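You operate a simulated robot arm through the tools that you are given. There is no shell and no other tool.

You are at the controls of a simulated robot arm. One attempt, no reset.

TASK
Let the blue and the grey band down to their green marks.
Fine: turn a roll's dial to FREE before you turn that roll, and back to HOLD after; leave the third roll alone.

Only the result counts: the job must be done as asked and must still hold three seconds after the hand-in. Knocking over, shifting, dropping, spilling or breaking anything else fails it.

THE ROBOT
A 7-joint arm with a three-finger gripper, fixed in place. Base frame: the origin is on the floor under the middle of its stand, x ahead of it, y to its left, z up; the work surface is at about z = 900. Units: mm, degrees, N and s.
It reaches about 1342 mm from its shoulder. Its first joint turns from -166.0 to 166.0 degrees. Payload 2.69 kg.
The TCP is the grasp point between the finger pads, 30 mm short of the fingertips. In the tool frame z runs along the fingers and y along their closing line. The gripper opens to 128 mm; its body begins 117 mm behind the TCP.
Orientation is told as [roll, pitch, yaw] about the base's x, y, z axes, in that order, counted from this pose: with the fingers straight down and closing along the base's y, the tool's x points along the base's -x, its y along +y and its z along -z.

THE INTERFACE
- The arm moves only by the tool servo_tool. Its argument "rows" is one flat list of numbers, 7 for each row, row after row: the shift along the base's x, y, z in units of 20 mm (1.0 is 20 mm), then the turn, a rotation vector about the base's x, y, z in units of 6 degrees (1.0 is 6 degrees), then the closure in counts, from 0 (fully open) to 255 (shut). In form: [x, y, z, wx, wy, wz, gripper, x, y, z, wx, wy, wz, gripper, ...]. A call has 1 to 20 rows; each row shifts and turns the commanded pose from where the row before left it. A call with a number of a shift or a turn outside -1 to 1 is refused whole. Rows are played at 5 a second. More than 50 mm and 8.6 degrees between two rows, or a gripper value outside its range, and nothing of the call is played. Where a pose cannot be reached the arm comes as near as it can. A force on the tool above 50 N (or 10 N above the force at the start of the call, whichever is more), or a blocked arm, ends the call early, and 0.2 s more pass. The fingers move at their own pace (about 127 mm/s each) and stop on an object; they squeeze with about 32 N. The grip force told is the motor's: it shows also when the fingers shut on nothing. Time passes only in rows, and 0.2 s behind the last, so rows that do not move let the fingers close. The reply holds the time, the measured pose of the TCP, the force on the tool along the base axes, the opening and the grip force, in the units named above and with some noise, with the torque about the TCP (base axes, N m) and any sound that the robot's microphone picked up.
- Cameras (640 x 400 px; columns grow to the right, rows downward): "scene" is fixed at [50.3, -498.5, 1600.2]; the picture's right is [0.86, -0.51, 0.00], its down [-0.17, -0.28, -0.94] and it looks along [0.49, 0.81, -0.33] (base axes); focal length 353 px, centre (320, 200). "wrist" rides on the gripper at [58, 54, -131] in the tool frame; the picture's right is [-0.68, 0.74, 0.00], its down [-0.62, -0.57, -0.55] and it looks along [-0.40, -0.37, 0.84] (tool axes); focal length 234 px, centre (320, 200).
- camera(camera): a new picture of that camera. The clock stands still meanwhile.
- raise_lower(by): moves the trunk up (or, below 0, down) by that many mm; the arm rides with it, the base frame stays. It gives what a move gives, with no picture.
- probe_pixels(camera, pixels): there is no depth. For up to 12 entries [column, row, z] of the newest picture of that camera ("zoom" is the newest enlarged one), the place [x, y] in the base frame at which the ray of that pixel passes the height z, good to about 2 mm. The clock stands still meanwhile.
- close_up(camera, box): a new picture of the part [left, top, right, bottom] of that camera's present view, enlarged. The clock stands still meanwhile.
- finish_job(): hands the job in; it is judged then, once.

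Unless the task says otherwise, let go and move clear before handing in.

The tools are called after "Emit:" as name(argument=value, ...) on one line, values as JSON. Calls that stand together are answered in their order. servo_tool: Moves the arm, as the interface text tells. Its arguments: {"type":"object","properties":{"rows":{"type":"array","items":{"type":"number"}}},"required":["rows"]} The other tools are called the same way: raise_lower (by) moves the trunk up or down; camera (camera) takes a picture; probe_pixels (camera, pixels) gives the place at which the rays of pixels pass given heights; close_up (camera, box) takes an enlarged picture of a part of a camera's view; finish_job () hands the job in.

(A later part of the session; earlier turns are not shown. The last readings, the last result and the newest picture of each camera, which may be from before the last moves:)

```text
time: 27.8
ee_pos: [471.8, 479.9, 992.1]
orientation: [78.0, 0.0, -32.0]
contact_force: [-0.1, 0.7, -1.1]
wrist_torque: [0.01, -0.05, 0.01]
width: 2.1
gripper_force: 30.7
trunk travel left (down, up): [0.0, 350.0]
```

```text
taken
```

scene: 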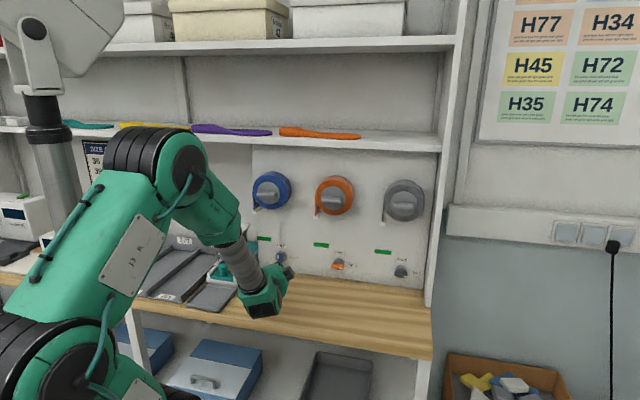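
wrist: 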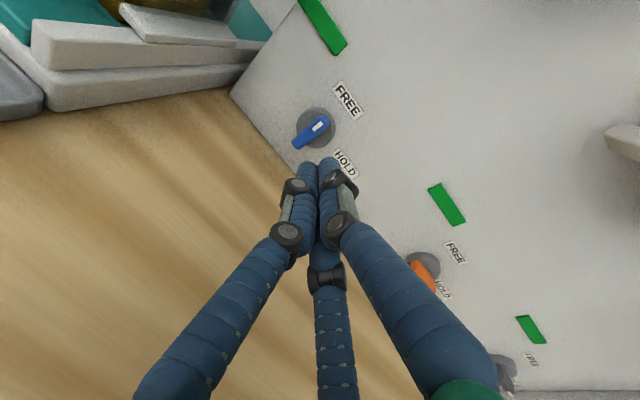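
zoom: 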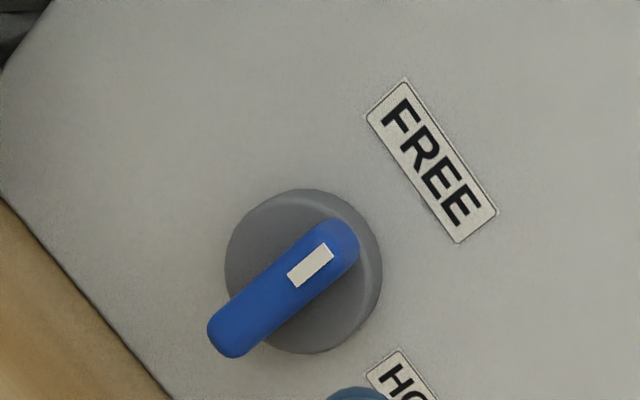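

The blue dial now points squarely at FREE, and the blue band hasn't moved. I'll back off 40 mm more and use the trunk to rise 216 mm, which keeps this arm posture, to the blue roll's height.

Emit:
servo_tool(rows=[-0.7, -0.7, 0, 0, 0, 0, 255, -0.7, -0.7, 0, 0, 0, 0, 255])

Emit:
raise_lower(by=216)

Emit:
camera(camera="scene")

Emit:
camera(camera="wrist")

```text
time: 28.4
ee_pos: [443.1, 452.1, 991.4]
orientation: [78.0, -0.1, -32.0]
contact_force: [-0.7, 0.7, 0.2]
wrist_torque: [-0.01, 0.02, 0.02]
width: 2.2
gripper_force: 31.2
trunk travel left (down, up): [0.0, 350.0]
```

```text
time: 30.6
ee_pos: [443.6, 451.9, 1207.7]
orientation: [78.0, 0.0, -32.0]
contact_force: [-0.7, -0.1, 0.7]
wrist_torque: [0.0, 0.0, 0.0]
width: 2.3
gripper_force: 31.9
trunk travel left (down, up): [-216.0, 134.0]
```

```text
taken
```

scene: 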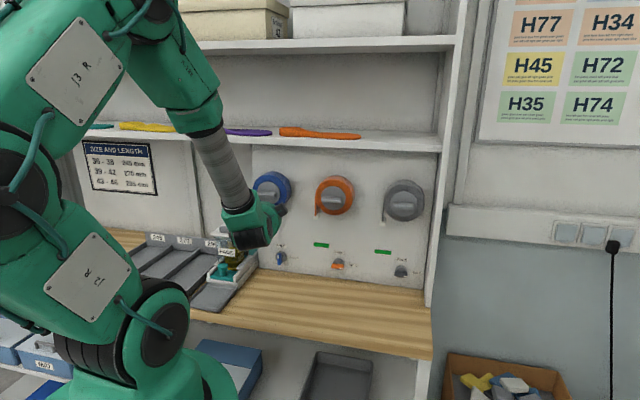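

```text
taken
```

wrist: 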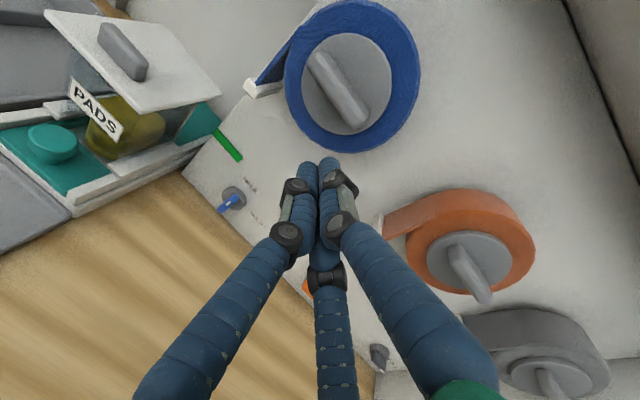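

The wrist view now shows the blue roll, its bar knob (312,55)–(365,125), the band's end bar at (250,87) and the green mark at (228,145). I'll zoom and probe for exact knob and band positions.

Emit:
close_up(camera="wrist", box=[240, 0, 440, 160])

Emit:
probe_pixels(camera="wrist", pixels=[[338, 90, 1231], [350, 78, 1231], [353, 77, 1231], [250, 88, 1154], [228, 145, 1028], [228, 145, 1036]])

```text
2.50 times, centred on (340, 80) of wrist
```

zoom: 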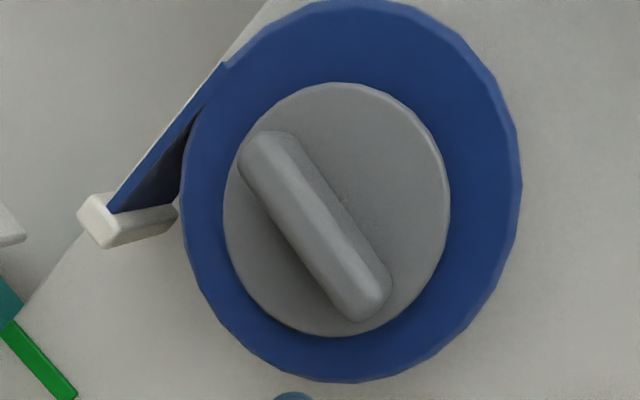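

```text
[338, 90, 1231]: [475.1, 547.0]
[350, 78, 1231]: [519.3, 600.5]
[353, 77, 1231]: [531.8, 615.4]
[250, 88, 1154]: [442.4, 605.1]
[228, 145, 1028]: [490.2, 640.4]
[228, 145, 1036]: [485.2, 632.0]
```

Triangulating both views puts the blue roll's axis at about s=-54.5, z=1235, with the bar's front at h≈706. I'll bring the fist in below the bar's right half.

Emit:
servo_tool(rows=[0.327, 0.61, 0.035, 0, 0, 0, 255, 0.327, 0.61, 0.035, 0, 0, 0, 255, 0.327, 0.61, 0.035, 0, 0, 0, 255, 0.327, 0.61, 0.035, 0, 0, 0, 255, 0.327, 0.61, 0.035, 0, 0, 0, 255])

Emit:
camera(camera="wrist")

Emit:
close_up(camera="scene", box=[210, 150, 338, 250])

```text
time: 31.9
ee_pos: [473.3, 508.8, 1206.9]
orientation: [77.8, 0.2, -32.0]
contact_force: [-19.5, -34.8, -3.7]
wrist_torque: [0.4, -0.12, -0.22]
width: 1.8
gripper_force: 31.2
trunk travel left (down, up): [-216.0, 134.0]
```

```text
taken
```

wrist: 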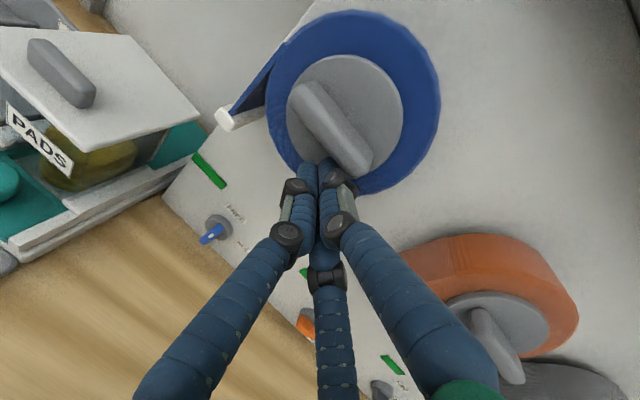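

```text
4.00 times, centred on (274, 200) of scene
```

zoom: 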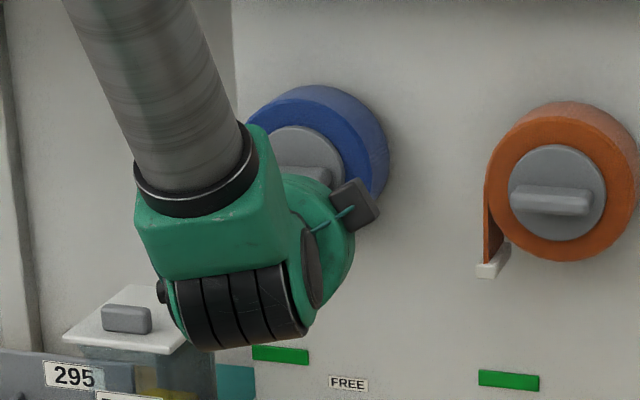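

The tip met the hub face (40 N), so the hub front is nearer than I thought, at h≈726. I'll back off about 8 mm.

Emit:
servo_tool(rows=[-0.28, -0.28, 0, 0, 0, 0, 255, 0, 0, 0, 0, 0, 0, 255])

Emit:
close_up(camera="wrist", box=[200, 0, 460, 200])

```text
time: 32.5
ee_pos: [470.0, 508.5, 1211.4]
orientation: [78.1, 0.0, -32.0]
contact_force: [0.3, -0.1, 0.2]
wrist_torque: [-0.03, -0.01, 0.0]
width: 2.0
gripper_force: 31.5
trunk travel left (down, up): [-216.0, 134.0]
```

```text
2.00 times, centred on (330, 100) of wrist
```

zoom: 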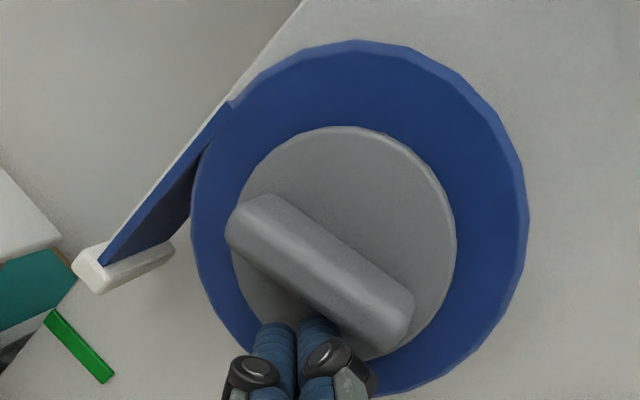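

Now the fist is free of the hub and sits just below the bar's right part. I'll push the bar counter-clockwise along the first 45° of the arc.

Emit:
servo_tool(rows=[0.011, -0.011, 0.24, 0, 0, 0, 255, 0.141, -0.141, 0.2, 0, 0, 0, 255, 0.117, -0.117, 0.235, 0, 0, 0, 255, 0.085, -0.085, 0.255, 0, 0, 0, 255, 0.064, -0.064, 0.42, 0, 0, 0, 255])

Emit:
camera(camera="wrist")

Emit:
camera(camera="scene")

```text
time: 33.6
ee_pos: [479.2, 499.8, 1238.2]
orientation: [77.9, -0.1, -32.0]
contact_force: [0.1, 0.6, 0.2]
wrist_torque: [0.03, 0.0, 0.01]
width: 2.4
gripper_force: 31.6
trunk travel left (down, up): [-216.0, 134.0]
```

```text
taken
```

wrist: 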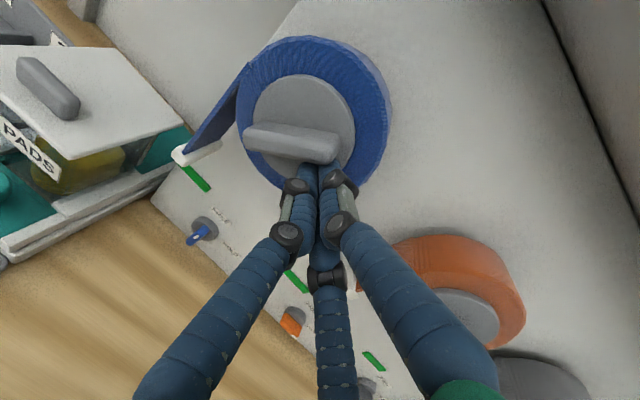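

```text
taken
```

scene: 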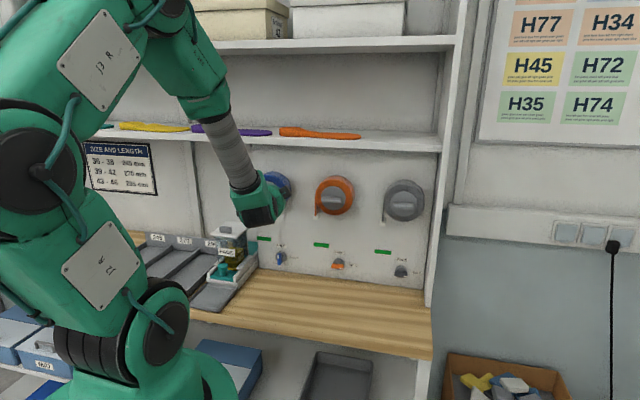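

The bar turned about 40° with almost no force, and the band's end bar moved down to (195,153). I'll measure the end bar against the green mark.

Emit:
close_up(camera="wrist", box=[140, 80, 300, 200])

Emit:
close_up(camera="scene", box=[200, 160, 328, 260])

```text
3.33 times, centred on (220, 140) of wrist
```

zoom: 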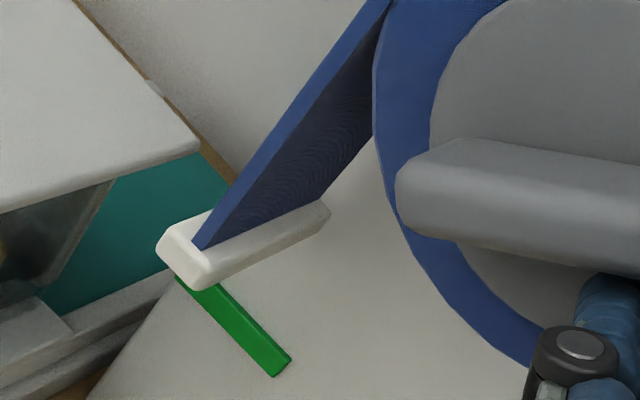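

```text
4.00 times, centred on (264, 210) of scene
```

zoom: 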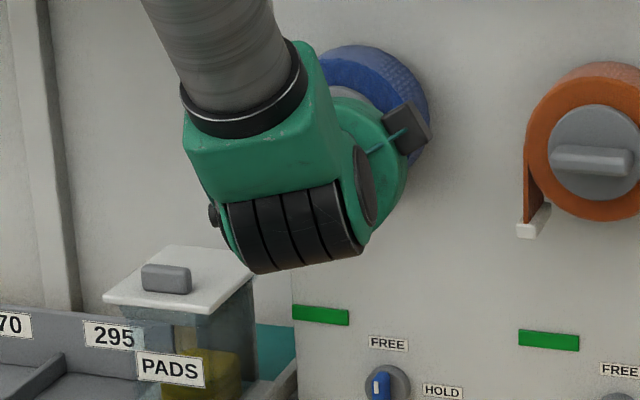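

The end bar is now at z≈1098 and the mark at z≈1028, so about 70 mm (≈65°) remain. I'll continue the push to about 90°.

Emit:
servo_tool(rows=[-0.039, 0.039, 0.435, 0, 0, 0, 255, -0.092, 0.092, 0.405, 0, 0, 0, 255, -0.163, 0.163, 0.36, 0, 0, 0, 255])

Emit:
camera(camera="wrist")

Emit:
close_up(camera="scene", box=[200, 160, 328, 260])

```text
time: 34.5
ee_pos: [472.9, 505.4, 1262.6]
orientation: [78.1, 0.0, -32.0]
contact_force: [0.5, 0.2, 0.5]
wrist_torque: [-0.03, 0.0, 0.02]
width: 1.9
gripper_force: 31.5
trunk travel left (down, up): [-216.0, 134.0]
```

```text
taken
```

wrist: 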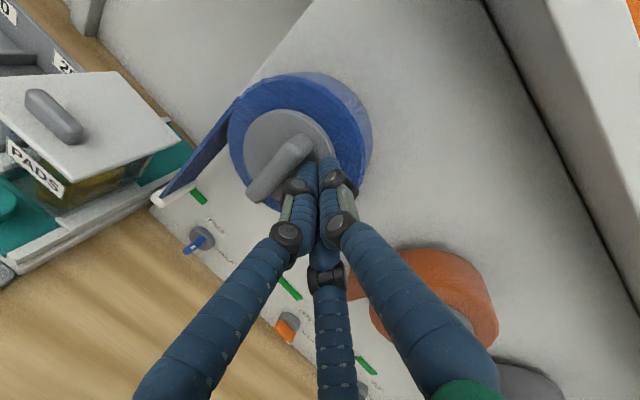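

```text
4.00 times, centred on (264, 210) of scene
```

zoom: 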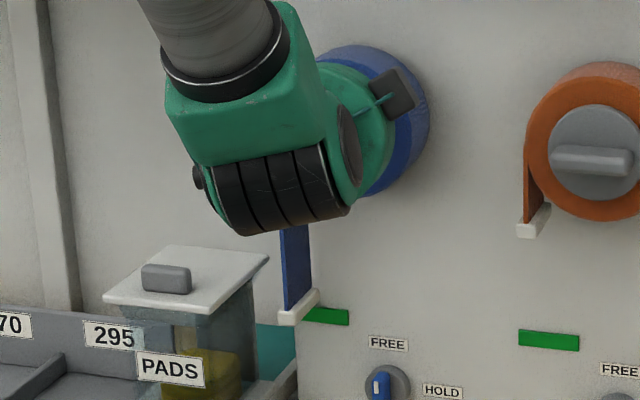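

The scene view now shows the blue end bar at zoom (288,317), z≈1050, just above the green mark at z≈1028; about 22 mm remain. I'll nudge it further in small steps.

Emit:
servo_tool(rows=[-0.095, 0.095, 0.12, 0, 0, 0, 255, -0.095, 0.095, 0.12, 0, 0, 0, 255, 0, 0, 0, 0, 0, 0, 255])

Emit:
close_up(camera="scene", box=[232, 210, 312, 260])

Emit:
close_up(camera="wrist", box=[130, 60, 400, 230])

```text
time: 35.2
ee_pos: [468.3, 509.4, 1267.2]
orientation: [78.0, -0.1, -32.0]
contact_force: [0.4, -0.7, -0.2]
wrist_torque: [-0.03, 0.01, 0.01]
width: 2.3
gripper_force: 31.5
trunk travel left (down, up): [-216.0, 134.0]
```

```text
8.00 times, centred on (272, 235) of scene
```

zoom: 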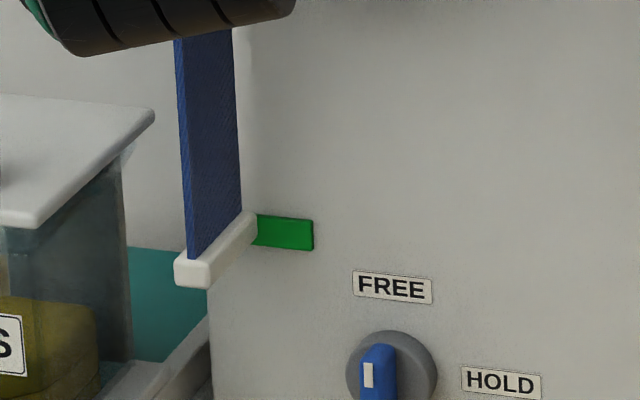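

```text
2.35 times, centred on (265, 145) of wrist
```

zoom: 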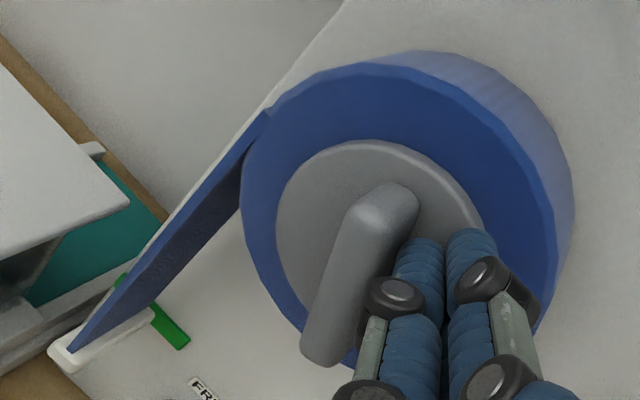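

The end bar's centre is at z≈1031 and the mark's centre at about 1029, so it overlaps the mark and is perhaps 2 mm high. I'll give it one more tiny nudge of about 2°.

Emit:
servo_tool(rows=[-0.032, 0.032, 0.035, 0, 0, 0, 255, 0, 0, 0, 0, 0, 0, 255])

Emit:
close_up(camera="scene", box=[242, 225, 290, 255])

```text
time: 35.9
ee_pos: [467.4, 508.4, 1267.3]
orientation: [78.0, 0.1, -31.9]
contact_force: [0.0, 1.0, -0.7]
wrist_torque: [-0.01, 0.02, 0.02]
width: 2.3
gripper_force: 31.5
trunk travel left (down, up): [-216.0, 134.0]
```

```text
13.33 times, centred on (266, 240) of scene
```

zoom: 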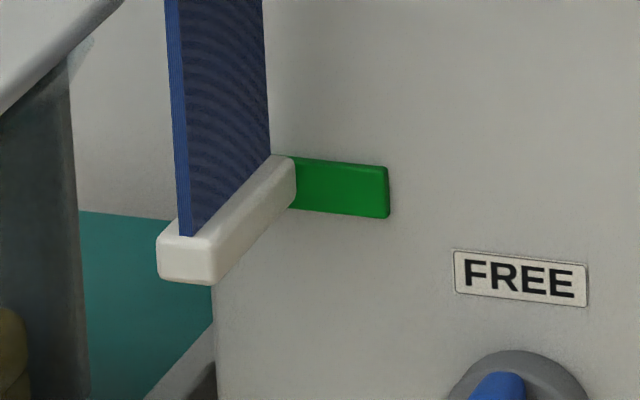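

In the scene view the end bar's rear end (rows 157–205) lines up with the green plate (157–209). I'll cross-check with the wrist camera.

Emit:
close_up(camera="wrist", box=[130, 150, 242, 220])

Emit:
camera(camera="wrist")

```text
5.71 times, centred on (186, 185) of wrist
```

zoom: 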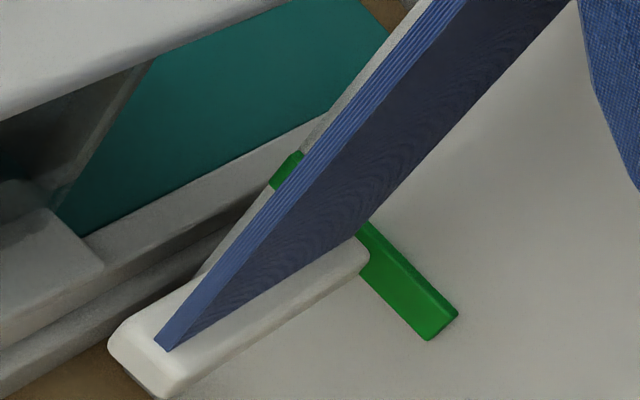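

```text
taken
```

wrist: 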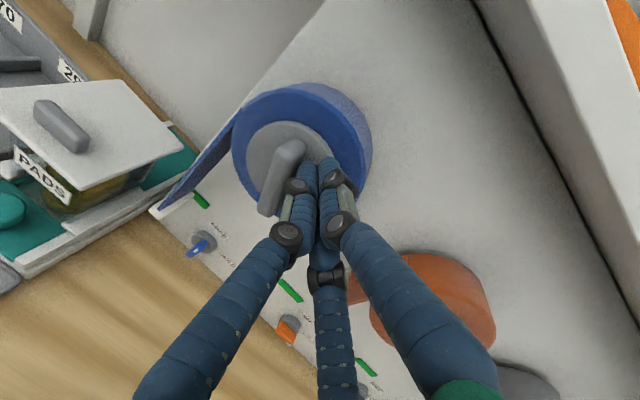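

I'll triangulate one shared feature, the band's front corner where it meets the end bar, using exact probes from both cameras.

Emit:
probe_pixels(camera="scene", pixels=[[256.48, 242.7, 1020], [256.48, 242.7, 1040], [256.48, 242.7, 1060], [255.8, 244.5, 1030], [271.2, 239.5, 1028]])

Emit:
probe_pixels(camera="wrist", pixels=[[160.1, 211.6, 1020], [160.1, 211.6, 1040], [160.1, 211.6, 1060], [208.5, 208, 1028], [208.5, 208, 1020]])

```text
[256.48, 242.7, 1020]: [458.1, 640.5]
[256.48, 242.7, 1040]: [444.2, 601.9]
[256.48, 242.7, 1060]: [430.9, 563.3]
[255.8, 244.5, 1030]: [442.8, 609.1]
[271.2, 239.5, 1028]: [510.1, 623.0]
```

```text
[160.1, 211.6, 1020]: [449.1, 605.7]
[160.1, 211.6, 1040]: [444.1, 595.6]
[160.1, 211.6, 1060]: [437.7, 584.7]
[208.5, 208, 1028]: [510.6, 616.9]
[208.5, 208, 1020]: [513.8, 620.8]
```

Triangulated, the band's front edge is at h≈733 and the end bar's centre at z≈1034–1036, which is about 5 mm above the mark's centre (1029). I'll nudge another 5°.

Emit:
servo_tool(rows=[-0.078, 0.078, 0.08, 0, 0, 0, 255, 0, 0, 0, 0, 0, 0, 255])

Emit:
close_up(camera="scene", box=[242, 225, 290, 255])

Emit:
close_up(camera="wrist", box=[130, 150, 242, 220])

```text
time: 36.5
ee_pos: [466.1, 512.5, 1268.5]
orientation: [78.0, 0.0, -31.9]
contact_force: [0.1, 0.3, 0.3]
wrist_torque: [0.01, 0.0, -0.02]
width: 2.2
gripper_force: 31.6
trunk travel left (down, up): [-216.0, 134.0]
```

```text
13.33 times, centred on (266, 240) of scene
```

zoom: 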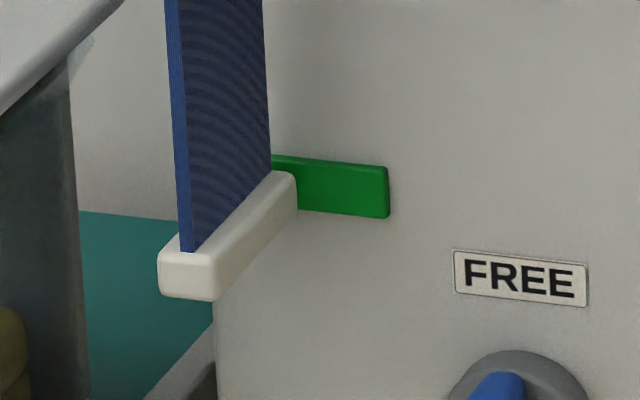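

```text
5.71 times, centred on (186, 185) of wrist
```

zoom: 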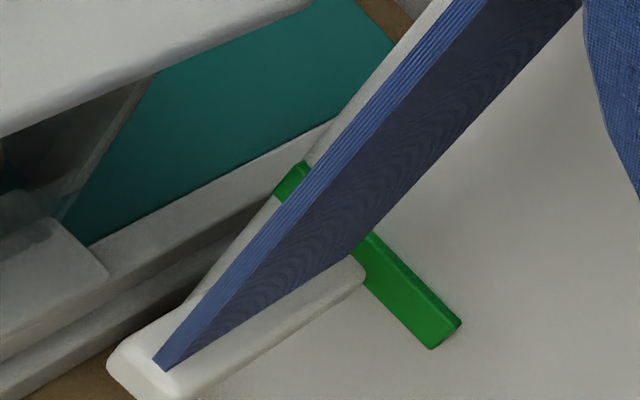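

It moved down by about 5 mm. I'll triangulate the same feature again.

Emit:
probe_pixels(camera="scene", pixels=[[256.63, 243.9, 1030], [256.63, 243.9, 1040], [264.2, 239.5, 1029], [255.9, 245.8, 1029]])

Emit:
probe_pixels(camera="wrist", pixels=[[159.75, 215.1, 1030], [159.75, 215.1, 1040], [193.8, 197.5, 1029], [208.6, 208.5, 1029]])

```text
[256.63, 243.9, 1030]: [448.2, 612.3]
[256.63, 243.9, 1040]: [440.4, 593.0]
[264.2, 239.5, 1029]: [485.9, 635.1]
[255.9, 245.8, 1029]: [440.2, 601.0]
```

```text
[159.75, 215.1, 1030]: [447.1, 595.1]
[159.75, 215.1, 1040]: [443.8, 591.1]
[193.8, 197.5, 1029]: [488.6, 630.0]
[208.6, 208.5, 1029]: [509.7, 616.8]
```

The end bar's centre is now at z≈1030–1032 against the mark's 1029, which is well aligned. I'll release to the right, back away, and lower the trunk for a level check from the wrist camera.

Emit:
servo_tool(rows=[0.28, -0.28, 0, 0, 0, 0, 255, -0.7, -0.7, 0, 0, 0, 0, 255, -0.7, -0.7, 0, 0, 0, 0, 255, -0.7, -0.7, 0, 0, 0, 0, 255])

Emit:
raise_lower(by=-216)

Emit:
camera(camera="wrist")

Emit:
camera(camera="scene")

```text
time: 37.5
ee_pos: [428.9, 463.8, 1268.9]
orientation: [78.0, 0.0, -31.9]
contact_force: [0.2, 0.2, 0.3]
wrist_torque: [0.0, -0.02, 0.03]
width: 1.8
gripper_force: 31.6
trunk travel left (down, up): [-216.0, 134.0]
```

```text
time: 39.8
ee_pos: [430.0, 463.5, 1052.7]
orientation: [78.1, 0.0, -31.9]
contact_force: [0.4, -0.4, 0.4]
wrist_torque: [-0.01, 0.0, -0.01]
width: 2.3
gripper_force: 31.1
trunk travel left (down, up): [0.0, 350.0]
```

```text
taken
```

wrist: 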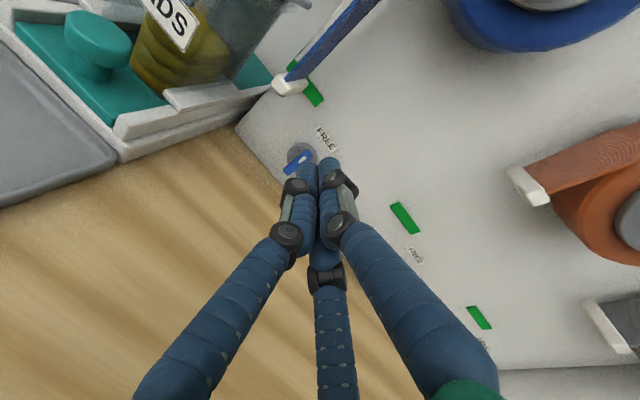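

```text
taken
```

scene: 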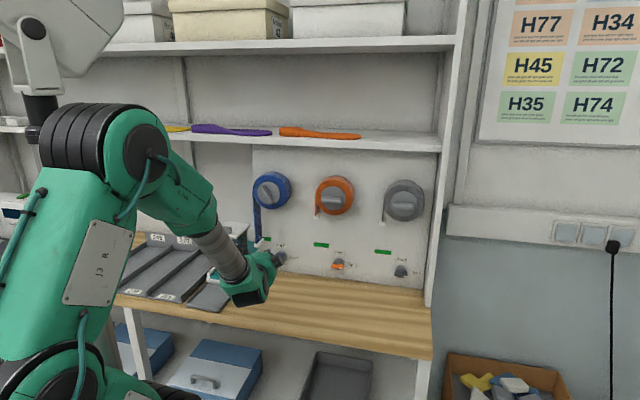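

The blue band stayed put at its mark, with the end bar at (290,85) beside the green plate at (313,92). I'll move to the dial's pre-position, left of the lever, and look again from a more level angle.

Emit:
servo_tool(rows=[0.018, 0.477, -0.856, 0, 0, 0, 255, 0.018, 0.477, -0.856, 0, 0, 0, 255, 0.018, 0.477, -0.856, 0, 0, 0, 255, 0.018, 0.477, -0.856, 0, 0, 0, 255])

Emit:
camera(camera="wrist")

Emit:
close_up(camera="wrist", box=[260, 0, 420, 100])

Emit:
close_up(camera="scene", box=[242, 225, 290, 255])

```text
time: 40.8
ee_pos: [432.8, 500.4, 983.6]
orientation: [78.0, 0.0, -31.9]
contact_force: [0.0, -0.9, 1.5]
wrist_torque: [0.02, 0.0, -0.02]
width: 2.1
gripper_force: 31.0
trunk travel left (down, up): [0.0, 350.0]
```

```text
taken
```

wrist: 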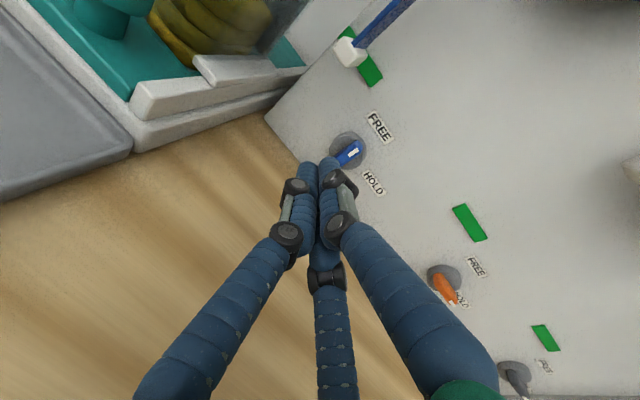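

```text
4.00 times, centred on (340, 50) of wrist
```

zoom: 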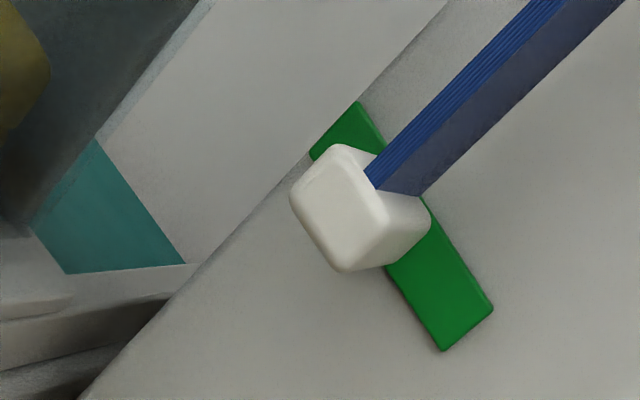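

```text
13.33 times, centred on (266, 240) of scene
```

zoom: 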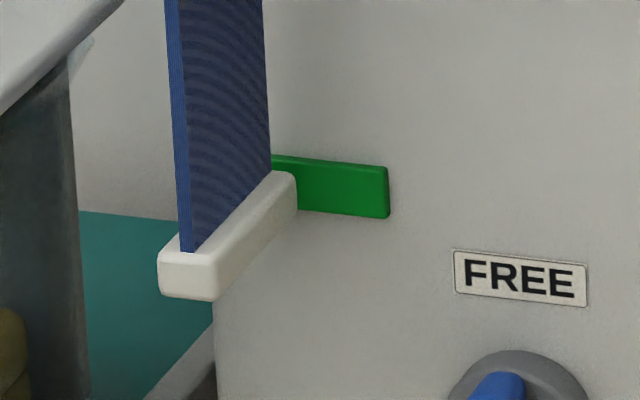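

Seen from almost level, the end bar's centre (z≈1032) and the green plate's centre (z≈1031.5) agree within about 1 mm, so the blue band is right. Next I bring the fist in at the left of the lever's upper half, to turn the dial back to HOLD.

Emit:
servo_tool(rows=[0.569, 0.74, 0.006, 0, 0, 0, 255, 0.569, 0.74, 0.006, 0, 0, 0, 255, 0.569, 0.74, 0.006, 0, 0, 0, 255, 0.569, 0.74, 0.006, 0, 0, 0, 255, 0.54, 0.71, 0.006, 0, 0, 0, 255])

Emit:
camera(camera="wrist")

Emit:
close_up(camera="wrist", box=[260, 80, 400, 180])

```text
time: 42.0
ee_pos: [487.1, 574.5, 983.7]
orientation: [78.0, -0.1, -31.9]
contact_force: [0.2, -0.2, -0.8]
wrist_torque: [0.0, -0.04, -0.03]
width: 2.1
gripper_force: 31.3
trunk travel left (down, up): [0.0, 350.0]
```

```text
taken
```

wrist: 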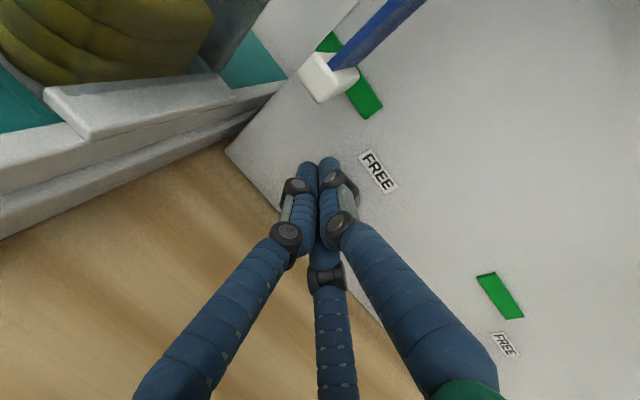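

```text
4.00 times, centred on (330, 130) of wrist
```

zoom: 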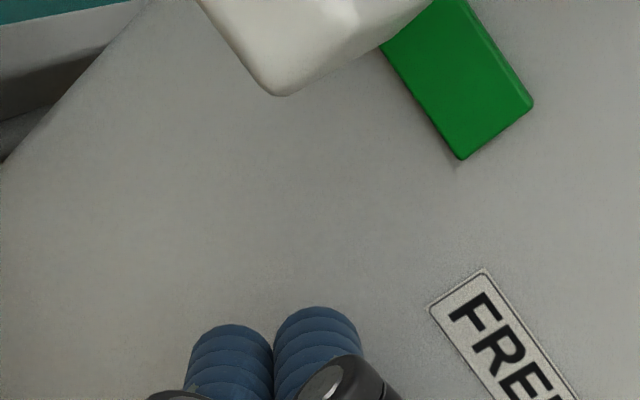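

The fist is placed left of the lever's upper half without contact. I'll push clockwise along the first half of the arc.

Emit:
servo_tool(rows=[0.23, -0.23, 0.05, 0, 0, 0, 255, 0.195, -0.195, 0.22, 0, 0, 0, 255, 0.195, -0.195, 0.175, 0, 0, 0, 255, 0.23, -0.23, 0.115, 0, 0, 0, 255, 0.23, -0.23, -0.015, 0, 0, 0, 255])

Emit:
camera(camera="wrist")

Emit:
close_up(camera="scene", box=[240, 225, 320, 275])

```text
time: 43.1
ee_pos: [508.9, 552.6, 995.3]
orientation: [78.0, 0.0, -31.9]
contact_force: [-0.9, -0.8, 1.2]
wrist_torque: [0.03, -0.01, 0.02]
width: 2.0
gripper_force: 31.5
trunk travel left (down, up): [0.0, 350.0]
```

```text
taken
```

wrist: 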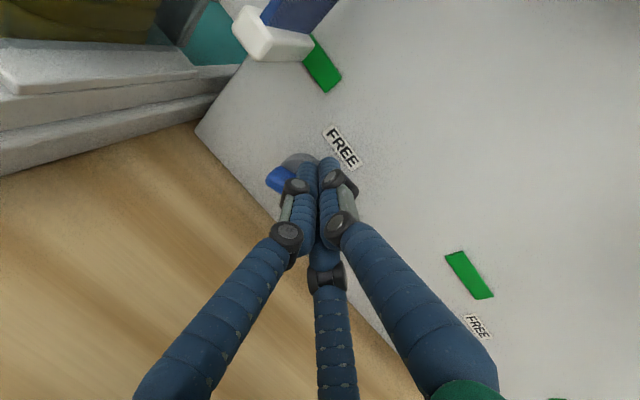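

```text
8.00 times, centred on (280, 250) of scene
```

zoom: 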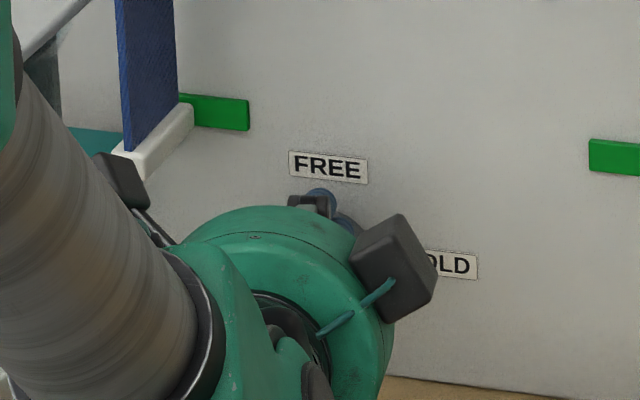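

The lever's tail has swung left at (278,178), so it is turning. I'll continue the arc down toward HOLD.

Emit:
servo_tool(rows=[0.212, -0.212, -0.08, 0, 0, 0, 255, 0.177, -0.177, -0.175, 0, 0, 0, 255, 0.053, -0.053, -0.15, 0, 0, 0, 255])

Emit:
camera(camera="wrist")

Emit:
close_up(camera="wrist", box=[220, 100, 380, 200])

```text
time: 44.0
ee_pos: [517.8, 544.2, 989.8]
orientation: [78.1, 0.0, -31.9]
contact_force: [-2.6, 2.6, 11.2]
wrist_torque: [0.28, -0.04, 0.18]
width: 2.1
gripper_force: 31.8
trunk travel left (down, up): [0.0, 350.0]
```

```text
taken
```

wrist: 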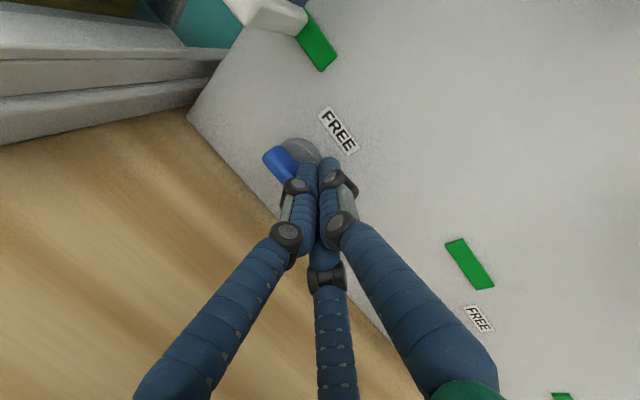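

```text
4.00 times, centred on (300, 150) of wrist
```

zoom: 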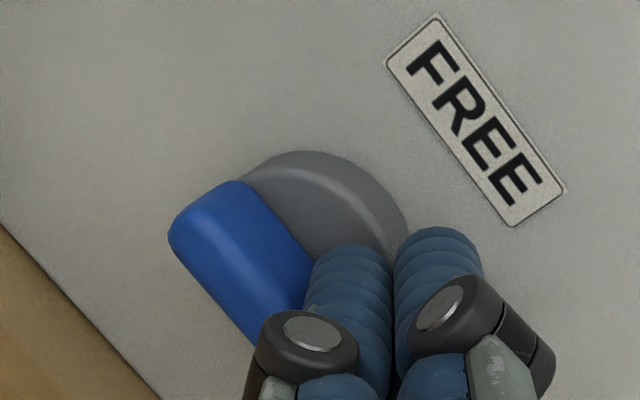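

The force rose to 11 N upward as the lever met its stop, and its edges are parallel to the label's text line, so it is at HOLD. I'll lift off and retreat to verify.

Emit:
servo_tool(rows=[0, 0, 0.35, 0, 0, 0, 255, -0.7, -0.7, 0, 0, 0, 0, 255, -0.7, -0.7, 0, 0, 0, 0, 255, -0.7, -0.7, 0, 0, 0, 0, 255, -0.7, -0.7, 0, 0, 0, 0, 255, -0.7, -0.7, 0.5, 0, 0, 0, 255])

Emit:
camera(camera="wrist")

Emit:
close_up(camera="wrist", box=[240, 60, 400, 160])

Emit:
close_up(camera="scene", box=[232, 165, 328, 275])

```text
time: 45.4
ee_pos: [448.0, 474.8, 1004.6]
orientation: [77.9, 0.0, -31.9]
contact_force: [0.6, 0.3, -1.0]
wrist_torque: [0.0, 0.0, 0.0]
width: 1.8
gripper_force: 31.6
trunk travel left (down, up): [0.0, 350.0]
```

```text
taken
```

wrist: 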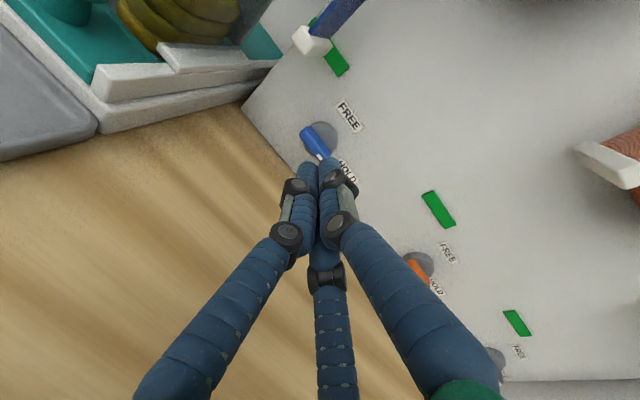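

```text
4.00 times, centred on (320, 110) of wrist
```

zoom: 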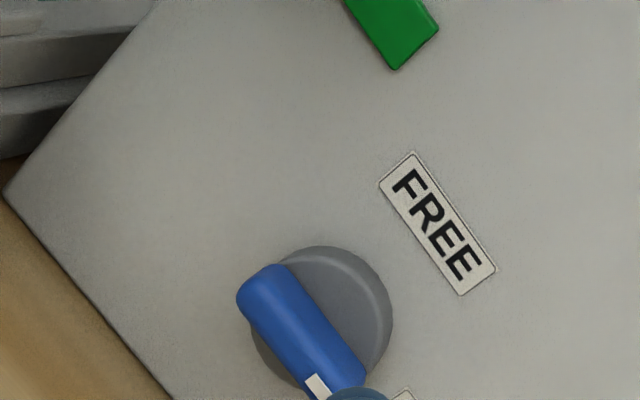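

```text
3.64 times, centred on (280, 220) of scene
```

zoom: 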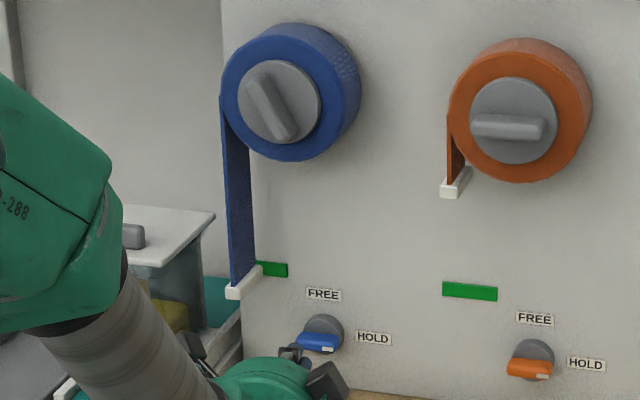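

The blue dial is back at HOLD with its tick to the right, and the blue band rests at its mark. Now I'll go over to the grey side at a safe standoff, taking out the 13° extra yaw on the way, and checking half way.

Emit:
servo_tool(rows=[0.755, -0.8, 0, 0, 0, -0.108, 255, 0.755, -0.8, 0, 0, 0, -0.108, 255, 0.755, -0.8, 0, 0, 0, -0.108, 255, 0.755, -0.8, 0, 0, 0, -0.108, 255, 0.755, -0.8, 0, 0, 0, -0.108, 255, 0.755, -0.8, 0, 0, 0, -0.108, 255, 0.755, -0.8, 0, 0, 0, -0.108, 255, 0.755, -0.8, 0, 0, 0, -0.108, 255, 0.755, -0.8, 0, 0, 0, -0.108, 255, 0.755, -0.8, 0, 0, 0, -0.108, 255])

Emit:
camera(camera="scene")

Emit:
close_up(camera="scene", box=[380, 230, 476, 370])

```text
time: 47.5
ee_pos: [600.0, 313.6, 1003.8]
orientation: [78.0, 0.1, -38.5]
contact_force: [-0.9, 0.7, -0.5]
wrist_torque: [-0.03, -0.04, 0.0]
width: 2.2
gripper_force: 31.2
trunk travel left (down, up): [0.0, 350.0]
```

```text
taken
```

scene: 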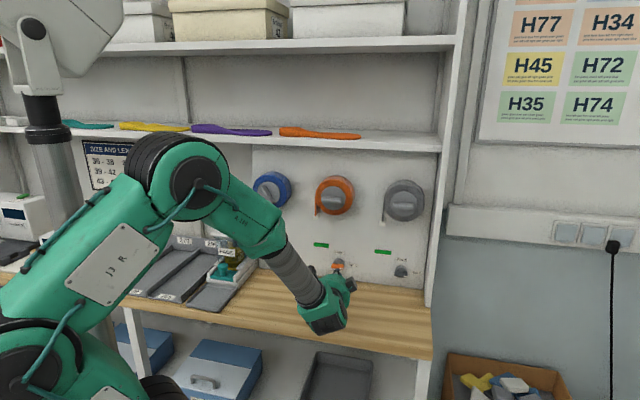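

```text
2.86 times, centred on (428, 300) of scene
```

zoom: 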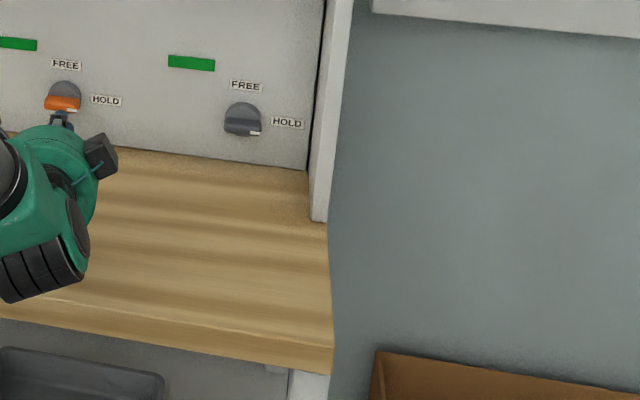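

The side board to the right of grey stands at s≈483 and comes forward to h≈700, so the path is clear. I'll continue to the grey side.

Emit:
servo_tool(rows=[0.755, -0.75, -0.1, 0, 0, -0.108, 255, 0.755, -0.75, -0.1, 0, 0, -0.108, 255, 0.755, -0.75, -0.1, 0, 0, -0.108, 255, 0.755, -0.75, -0.1, 0, 0, -0.108, 255, 0.755, -0.75, -0.1, 0, 0, -0.108, 255, 0.755, -0.75, -0.1, 0, 0, -0.108, 255, 0.755, -0.75, -0.1, 0, 0, -0.108, 255, 0.755, -0.75, -0.1, 0, 0, -0.108, 255, 0.755, -0.75, -0.1, 0, 0, -0.108, 255, 0.755, -0.75, -0.1, 0, 0, -0.108, 255])

Emit:
camera(camera="wrist")

Emit:
camera(camera="scene")

```text
time: 49.8
ee_pos: [750.6, 163.3, 982.0]
orientation: [78.0, 0.1, -45.0]
contact_force: [0.2, 0.8, 0.5]
wrist_torque: [-0.03, 0.05, 0.0]
width: 2.3
gripper_force: 31.3
trunk travel left (down, up): [0.0, 350.0]
```

```text
taken
```

wrist: 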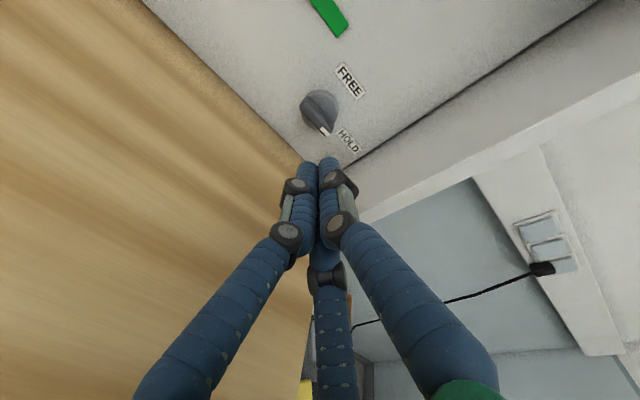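

```text
taken
```

scene: 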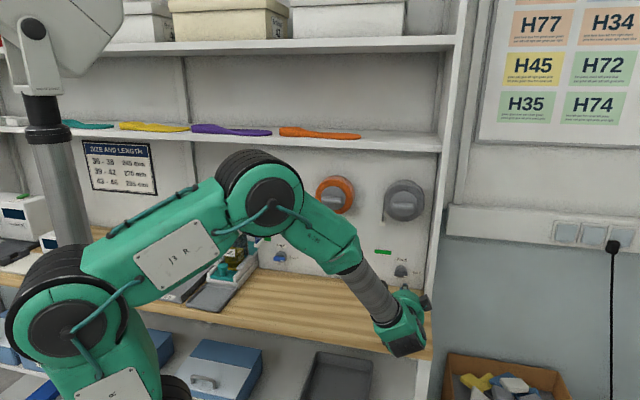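

The tool is now exactly normal to the panel at the grey dial (orientation [78, 0, -45]), which is visible at (320,110). I'll measure it.

Emit:
close_up(camera="wrist", box=[260, 60, 388, 160])

```text
4.00 times, centred on (324, 110) of wrist
```

zoom: 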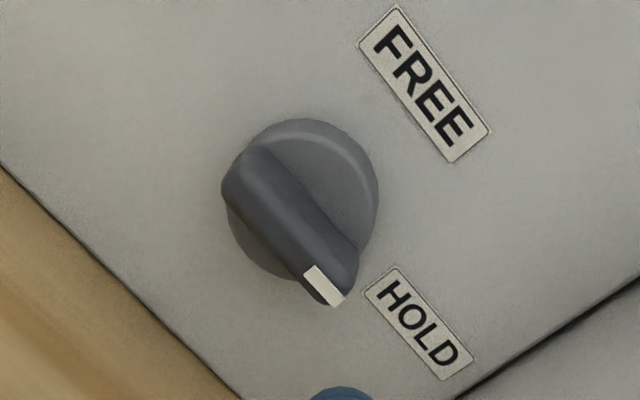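

Emit:
probe_pixels(camera="wrist", pixels=[[316, 116.25, 963], [319.75, 111.25, 963], [348.5, 140.75, 963], [350, 81, 1006]])

```text
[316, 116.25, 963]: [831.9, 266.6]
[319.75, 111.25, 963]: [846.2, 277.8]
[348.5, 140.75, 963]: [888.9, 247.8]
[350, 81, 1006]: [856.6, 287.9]
```

The grey dial's axis is at s≈400.5, z≈963, and its lever is at HOLD. I'll bring the fist in below the lever's right half, as I did for blue.

Emit:
servo_tool(rows=[0.746, 0.668, -0.98, 0, 0, 0, 255, 0.746, 0.668, -0.98, 0, 0, 0, 255, 0.586, 0.586, 0, 0, 0, 0, 255, 0.586, 0.586, 0, 0, 0, 0, 255, 0.586, 0.586, 0, 0, 0, 0, 255, 0.55, 0.55, 0, 0, 0, 0, 255])

Emit:
camera(camera="wrist")

Emit:
close_up(camera="scene", box=[364, 235, 444, 285])

```text
time: 51.1
ee_pos: [825.8, 236.8, 944.1]
orientation: [77.9, 0.2, -45.0]
contact_force: [2.1, 1.3, -2.9]
wrist_torque: [-0.07, 0.09, -0.01]
width: 2.0
gripper_force: 31.5
trunk travel left (down, up): [0.0, 350.0]
```

```text
taken
```

wrist: 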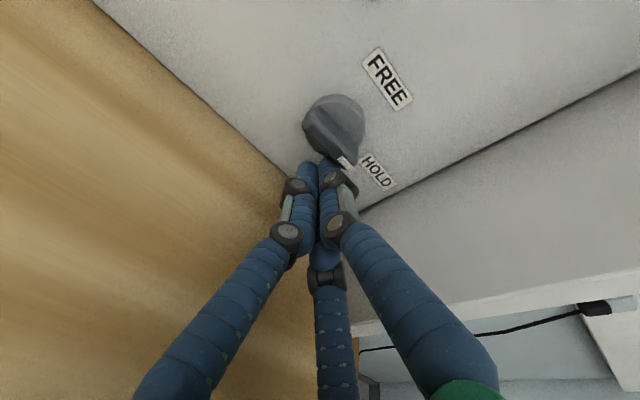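

```text
8.00 times, centred on (404, 260) of scene
```

zoom: 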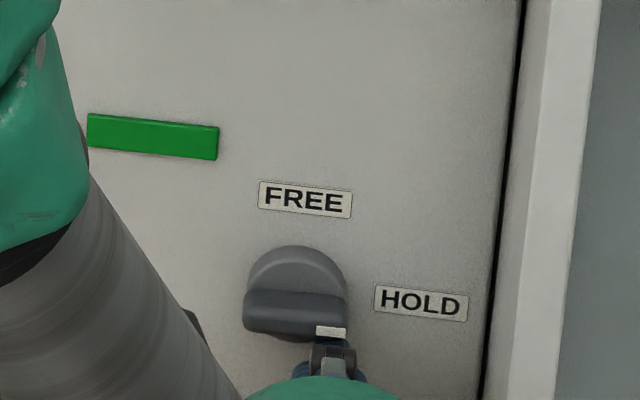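

The fist is just under the grey lever's right end, touching it lightly. I'll push along the first half of the arc.

Emit:
servo_tool(rows=[0.071, -0.071, 0.205, 0, 0, 0, 255, 0.149, -0.149, 0.225, 0, 0, 0, 255, 0.117, -0.117, 0.3, 0, 0, 0, 255, 0.088, -0.088, 0.35, 0, 0, 0, 255])

Emit:
camera(camera="wrist")

Emit:
close_up(camera="scene", box=[364, 235, 444, 285])

```text
time: 52.1
ee_pos: [833.6, 228.3, 966.5]
orientation: [78.0, 0.0, -45.0]
contact_force: [0.1, 0.6, -0.4]
wrist_torque: [0.01, 0.0, -0.02]
width: 2.1
gripper_force: 31.1
trunk travel left (down, up): [0.0, 350.0]
```

```text
taken
```

wrist: 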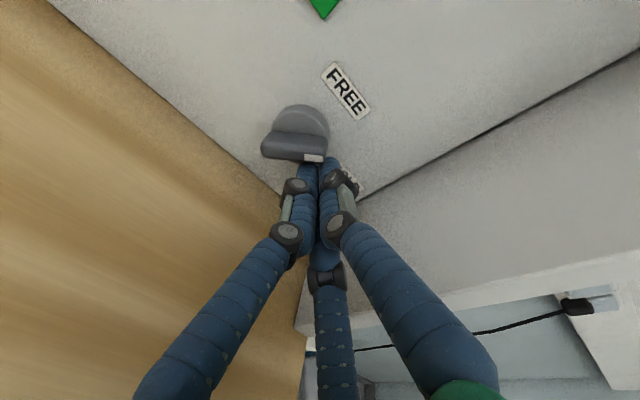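

```text
8.00 times, centred on (404, 260) of scene
```

zoom: 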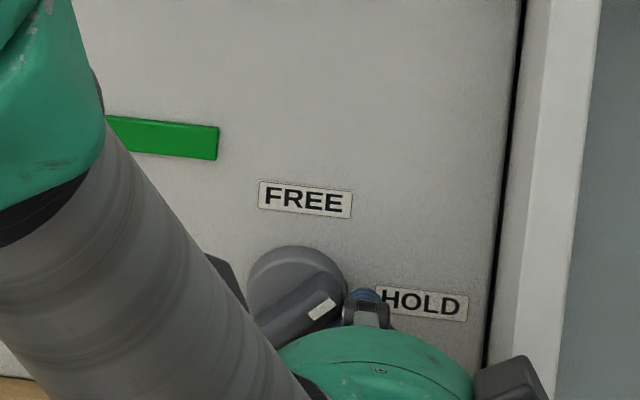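

The grey lever is at about 40°. Continuing to FREE.

Emit:
servo_tool(rows=[0, 0, 0.325, 0, 0, 0, 255, -0.071, 0.071, 0.325, 0, 0, 0, 255, -0.106, 0.106, 0.325, 0, 0, 0, 255])

Emit:
close_up(camera="wrist", box=[240, 80, 368, 180])

```text
time: 53.0
ee_pos: [830.6, 232.4, 986.5]
orientation: [78.0, 0.0, -44.9]
contact_force: [1.9, -2.0, 0.4]
wrist_torque: [0.0, -0.07, -0.02]
width: 2.0
gripper_force: 30.9
trunk travel left (down, up): [0.0, 350.0]
```

```text
4.00 times, centred on (304, 130) of wrist
```

zoom: 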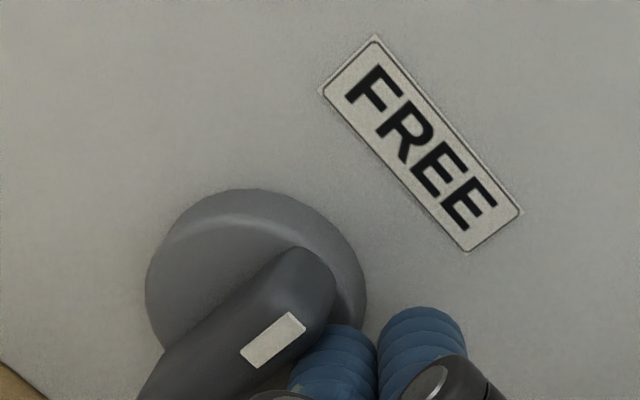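

The lever already looks vertical (tick line about -37°, the same as blue's at its stop) with a light reaction. I'll push 1 mm more to seat it.

Emit:
servo_tool(rows=[-0.035, 0.035, 0, 0, 0, 0, 255, 0, 0, 0, 0, 0, 0, 255])

Emit:
close_up(camera="wrist", box=[240, 80, 368, 180])

```text
time: 53.5
ee_pos: [830.6, 232.2, 986.7]
orientation: [78.1, 0.0, -45.0]
contact_force: [9.9, -11.0, -1.0]
wrist_torque: [-0.09, -0.09, -0.12]
width: 2.1
gripper_force: 31.2
trunk travel left (down, up): [0.0, 350.0]
```

```text
4.00 times, centred on (304, 130) of wrist
```

zoom: 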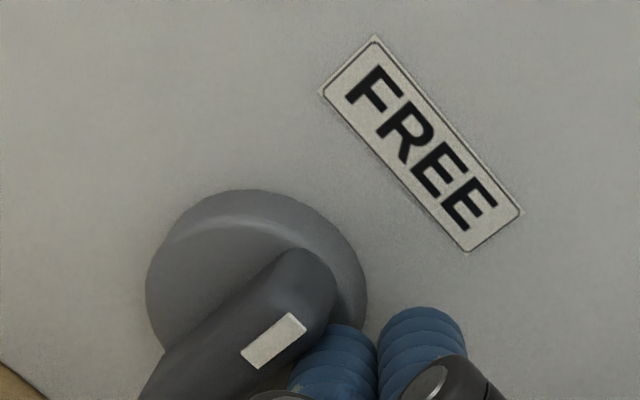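

There is 15 N of reaction with no further motion, so the grey dial is against its FREE stop. I'll back off to the right, retreat and verify.

Emit:
servo_tool(rows=[0.25, -0.25, 0, 0, 0, 0, 255, -0.7, -0.7, 0, 0, 0, 0, 255, -0.7, -0.7, 0, 0, 0, 0, 255, -0.7, -0.7, 0, 0, 0, 0, 255, -0.7, -0.7, 0, 0, 0, 0, 255, -0.7, -0.7, 0, 0, 0, 0, 255, -0.7, -0.7, 0, 0, 0, 0, 255])

Emit:
close_up(camera="wrist", box=[240, 60, 400, 160])

Emit:
raise_lower(by=216)

Emit:
camera(camera="wrist")

Emit:
camera(camera="scene")

```text
time: 55.1
ee_pos: [751.4, 145.0, 986.3]
orientation: [78.1, 0.0, -45.0]
contact_force: [0.6, 0.7, 0.5]
wrist_torque: [0.01, 0.02, -0.02]
width: 2.0
gripper_force: 31.8
trunk travel left (down, up): [0.0, 350.0]
```

```text
4.00 times, centred on (320, 110) of wrist
```

zoom: 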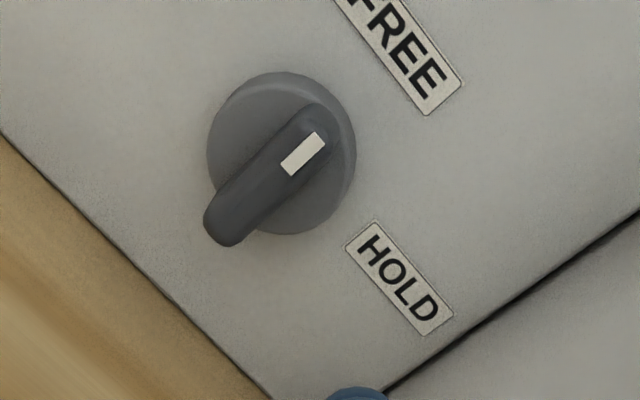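

```text
time: 57.5
ee_pos: [751.1, 144.8, 1202.4]
orientation: [77.9, 0.0, -45.0]
contact_force: [-0.7, -0.4, -0.2]
wrist_torque: [0.01, -0.03, -0.01]
width: 2.6
gripper_force: 31.8
trunk travel left (down, up): [-216.0, 134.0]
```

```text
taken
```

wrist: 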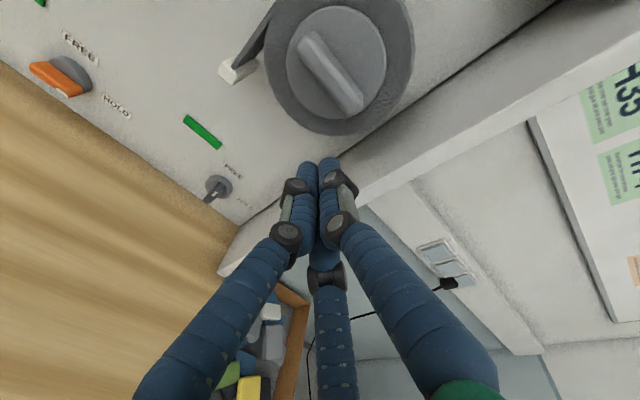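

```text
taken
```

scene: 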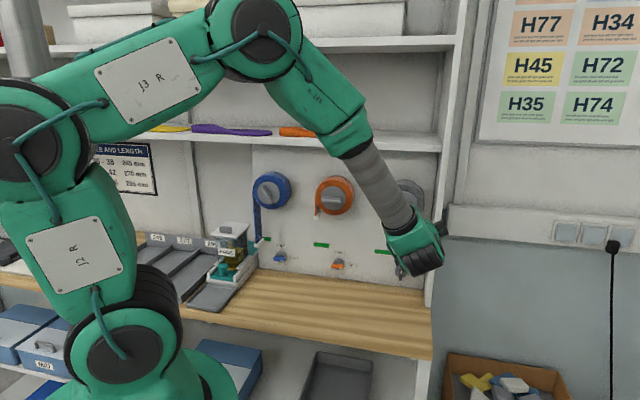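

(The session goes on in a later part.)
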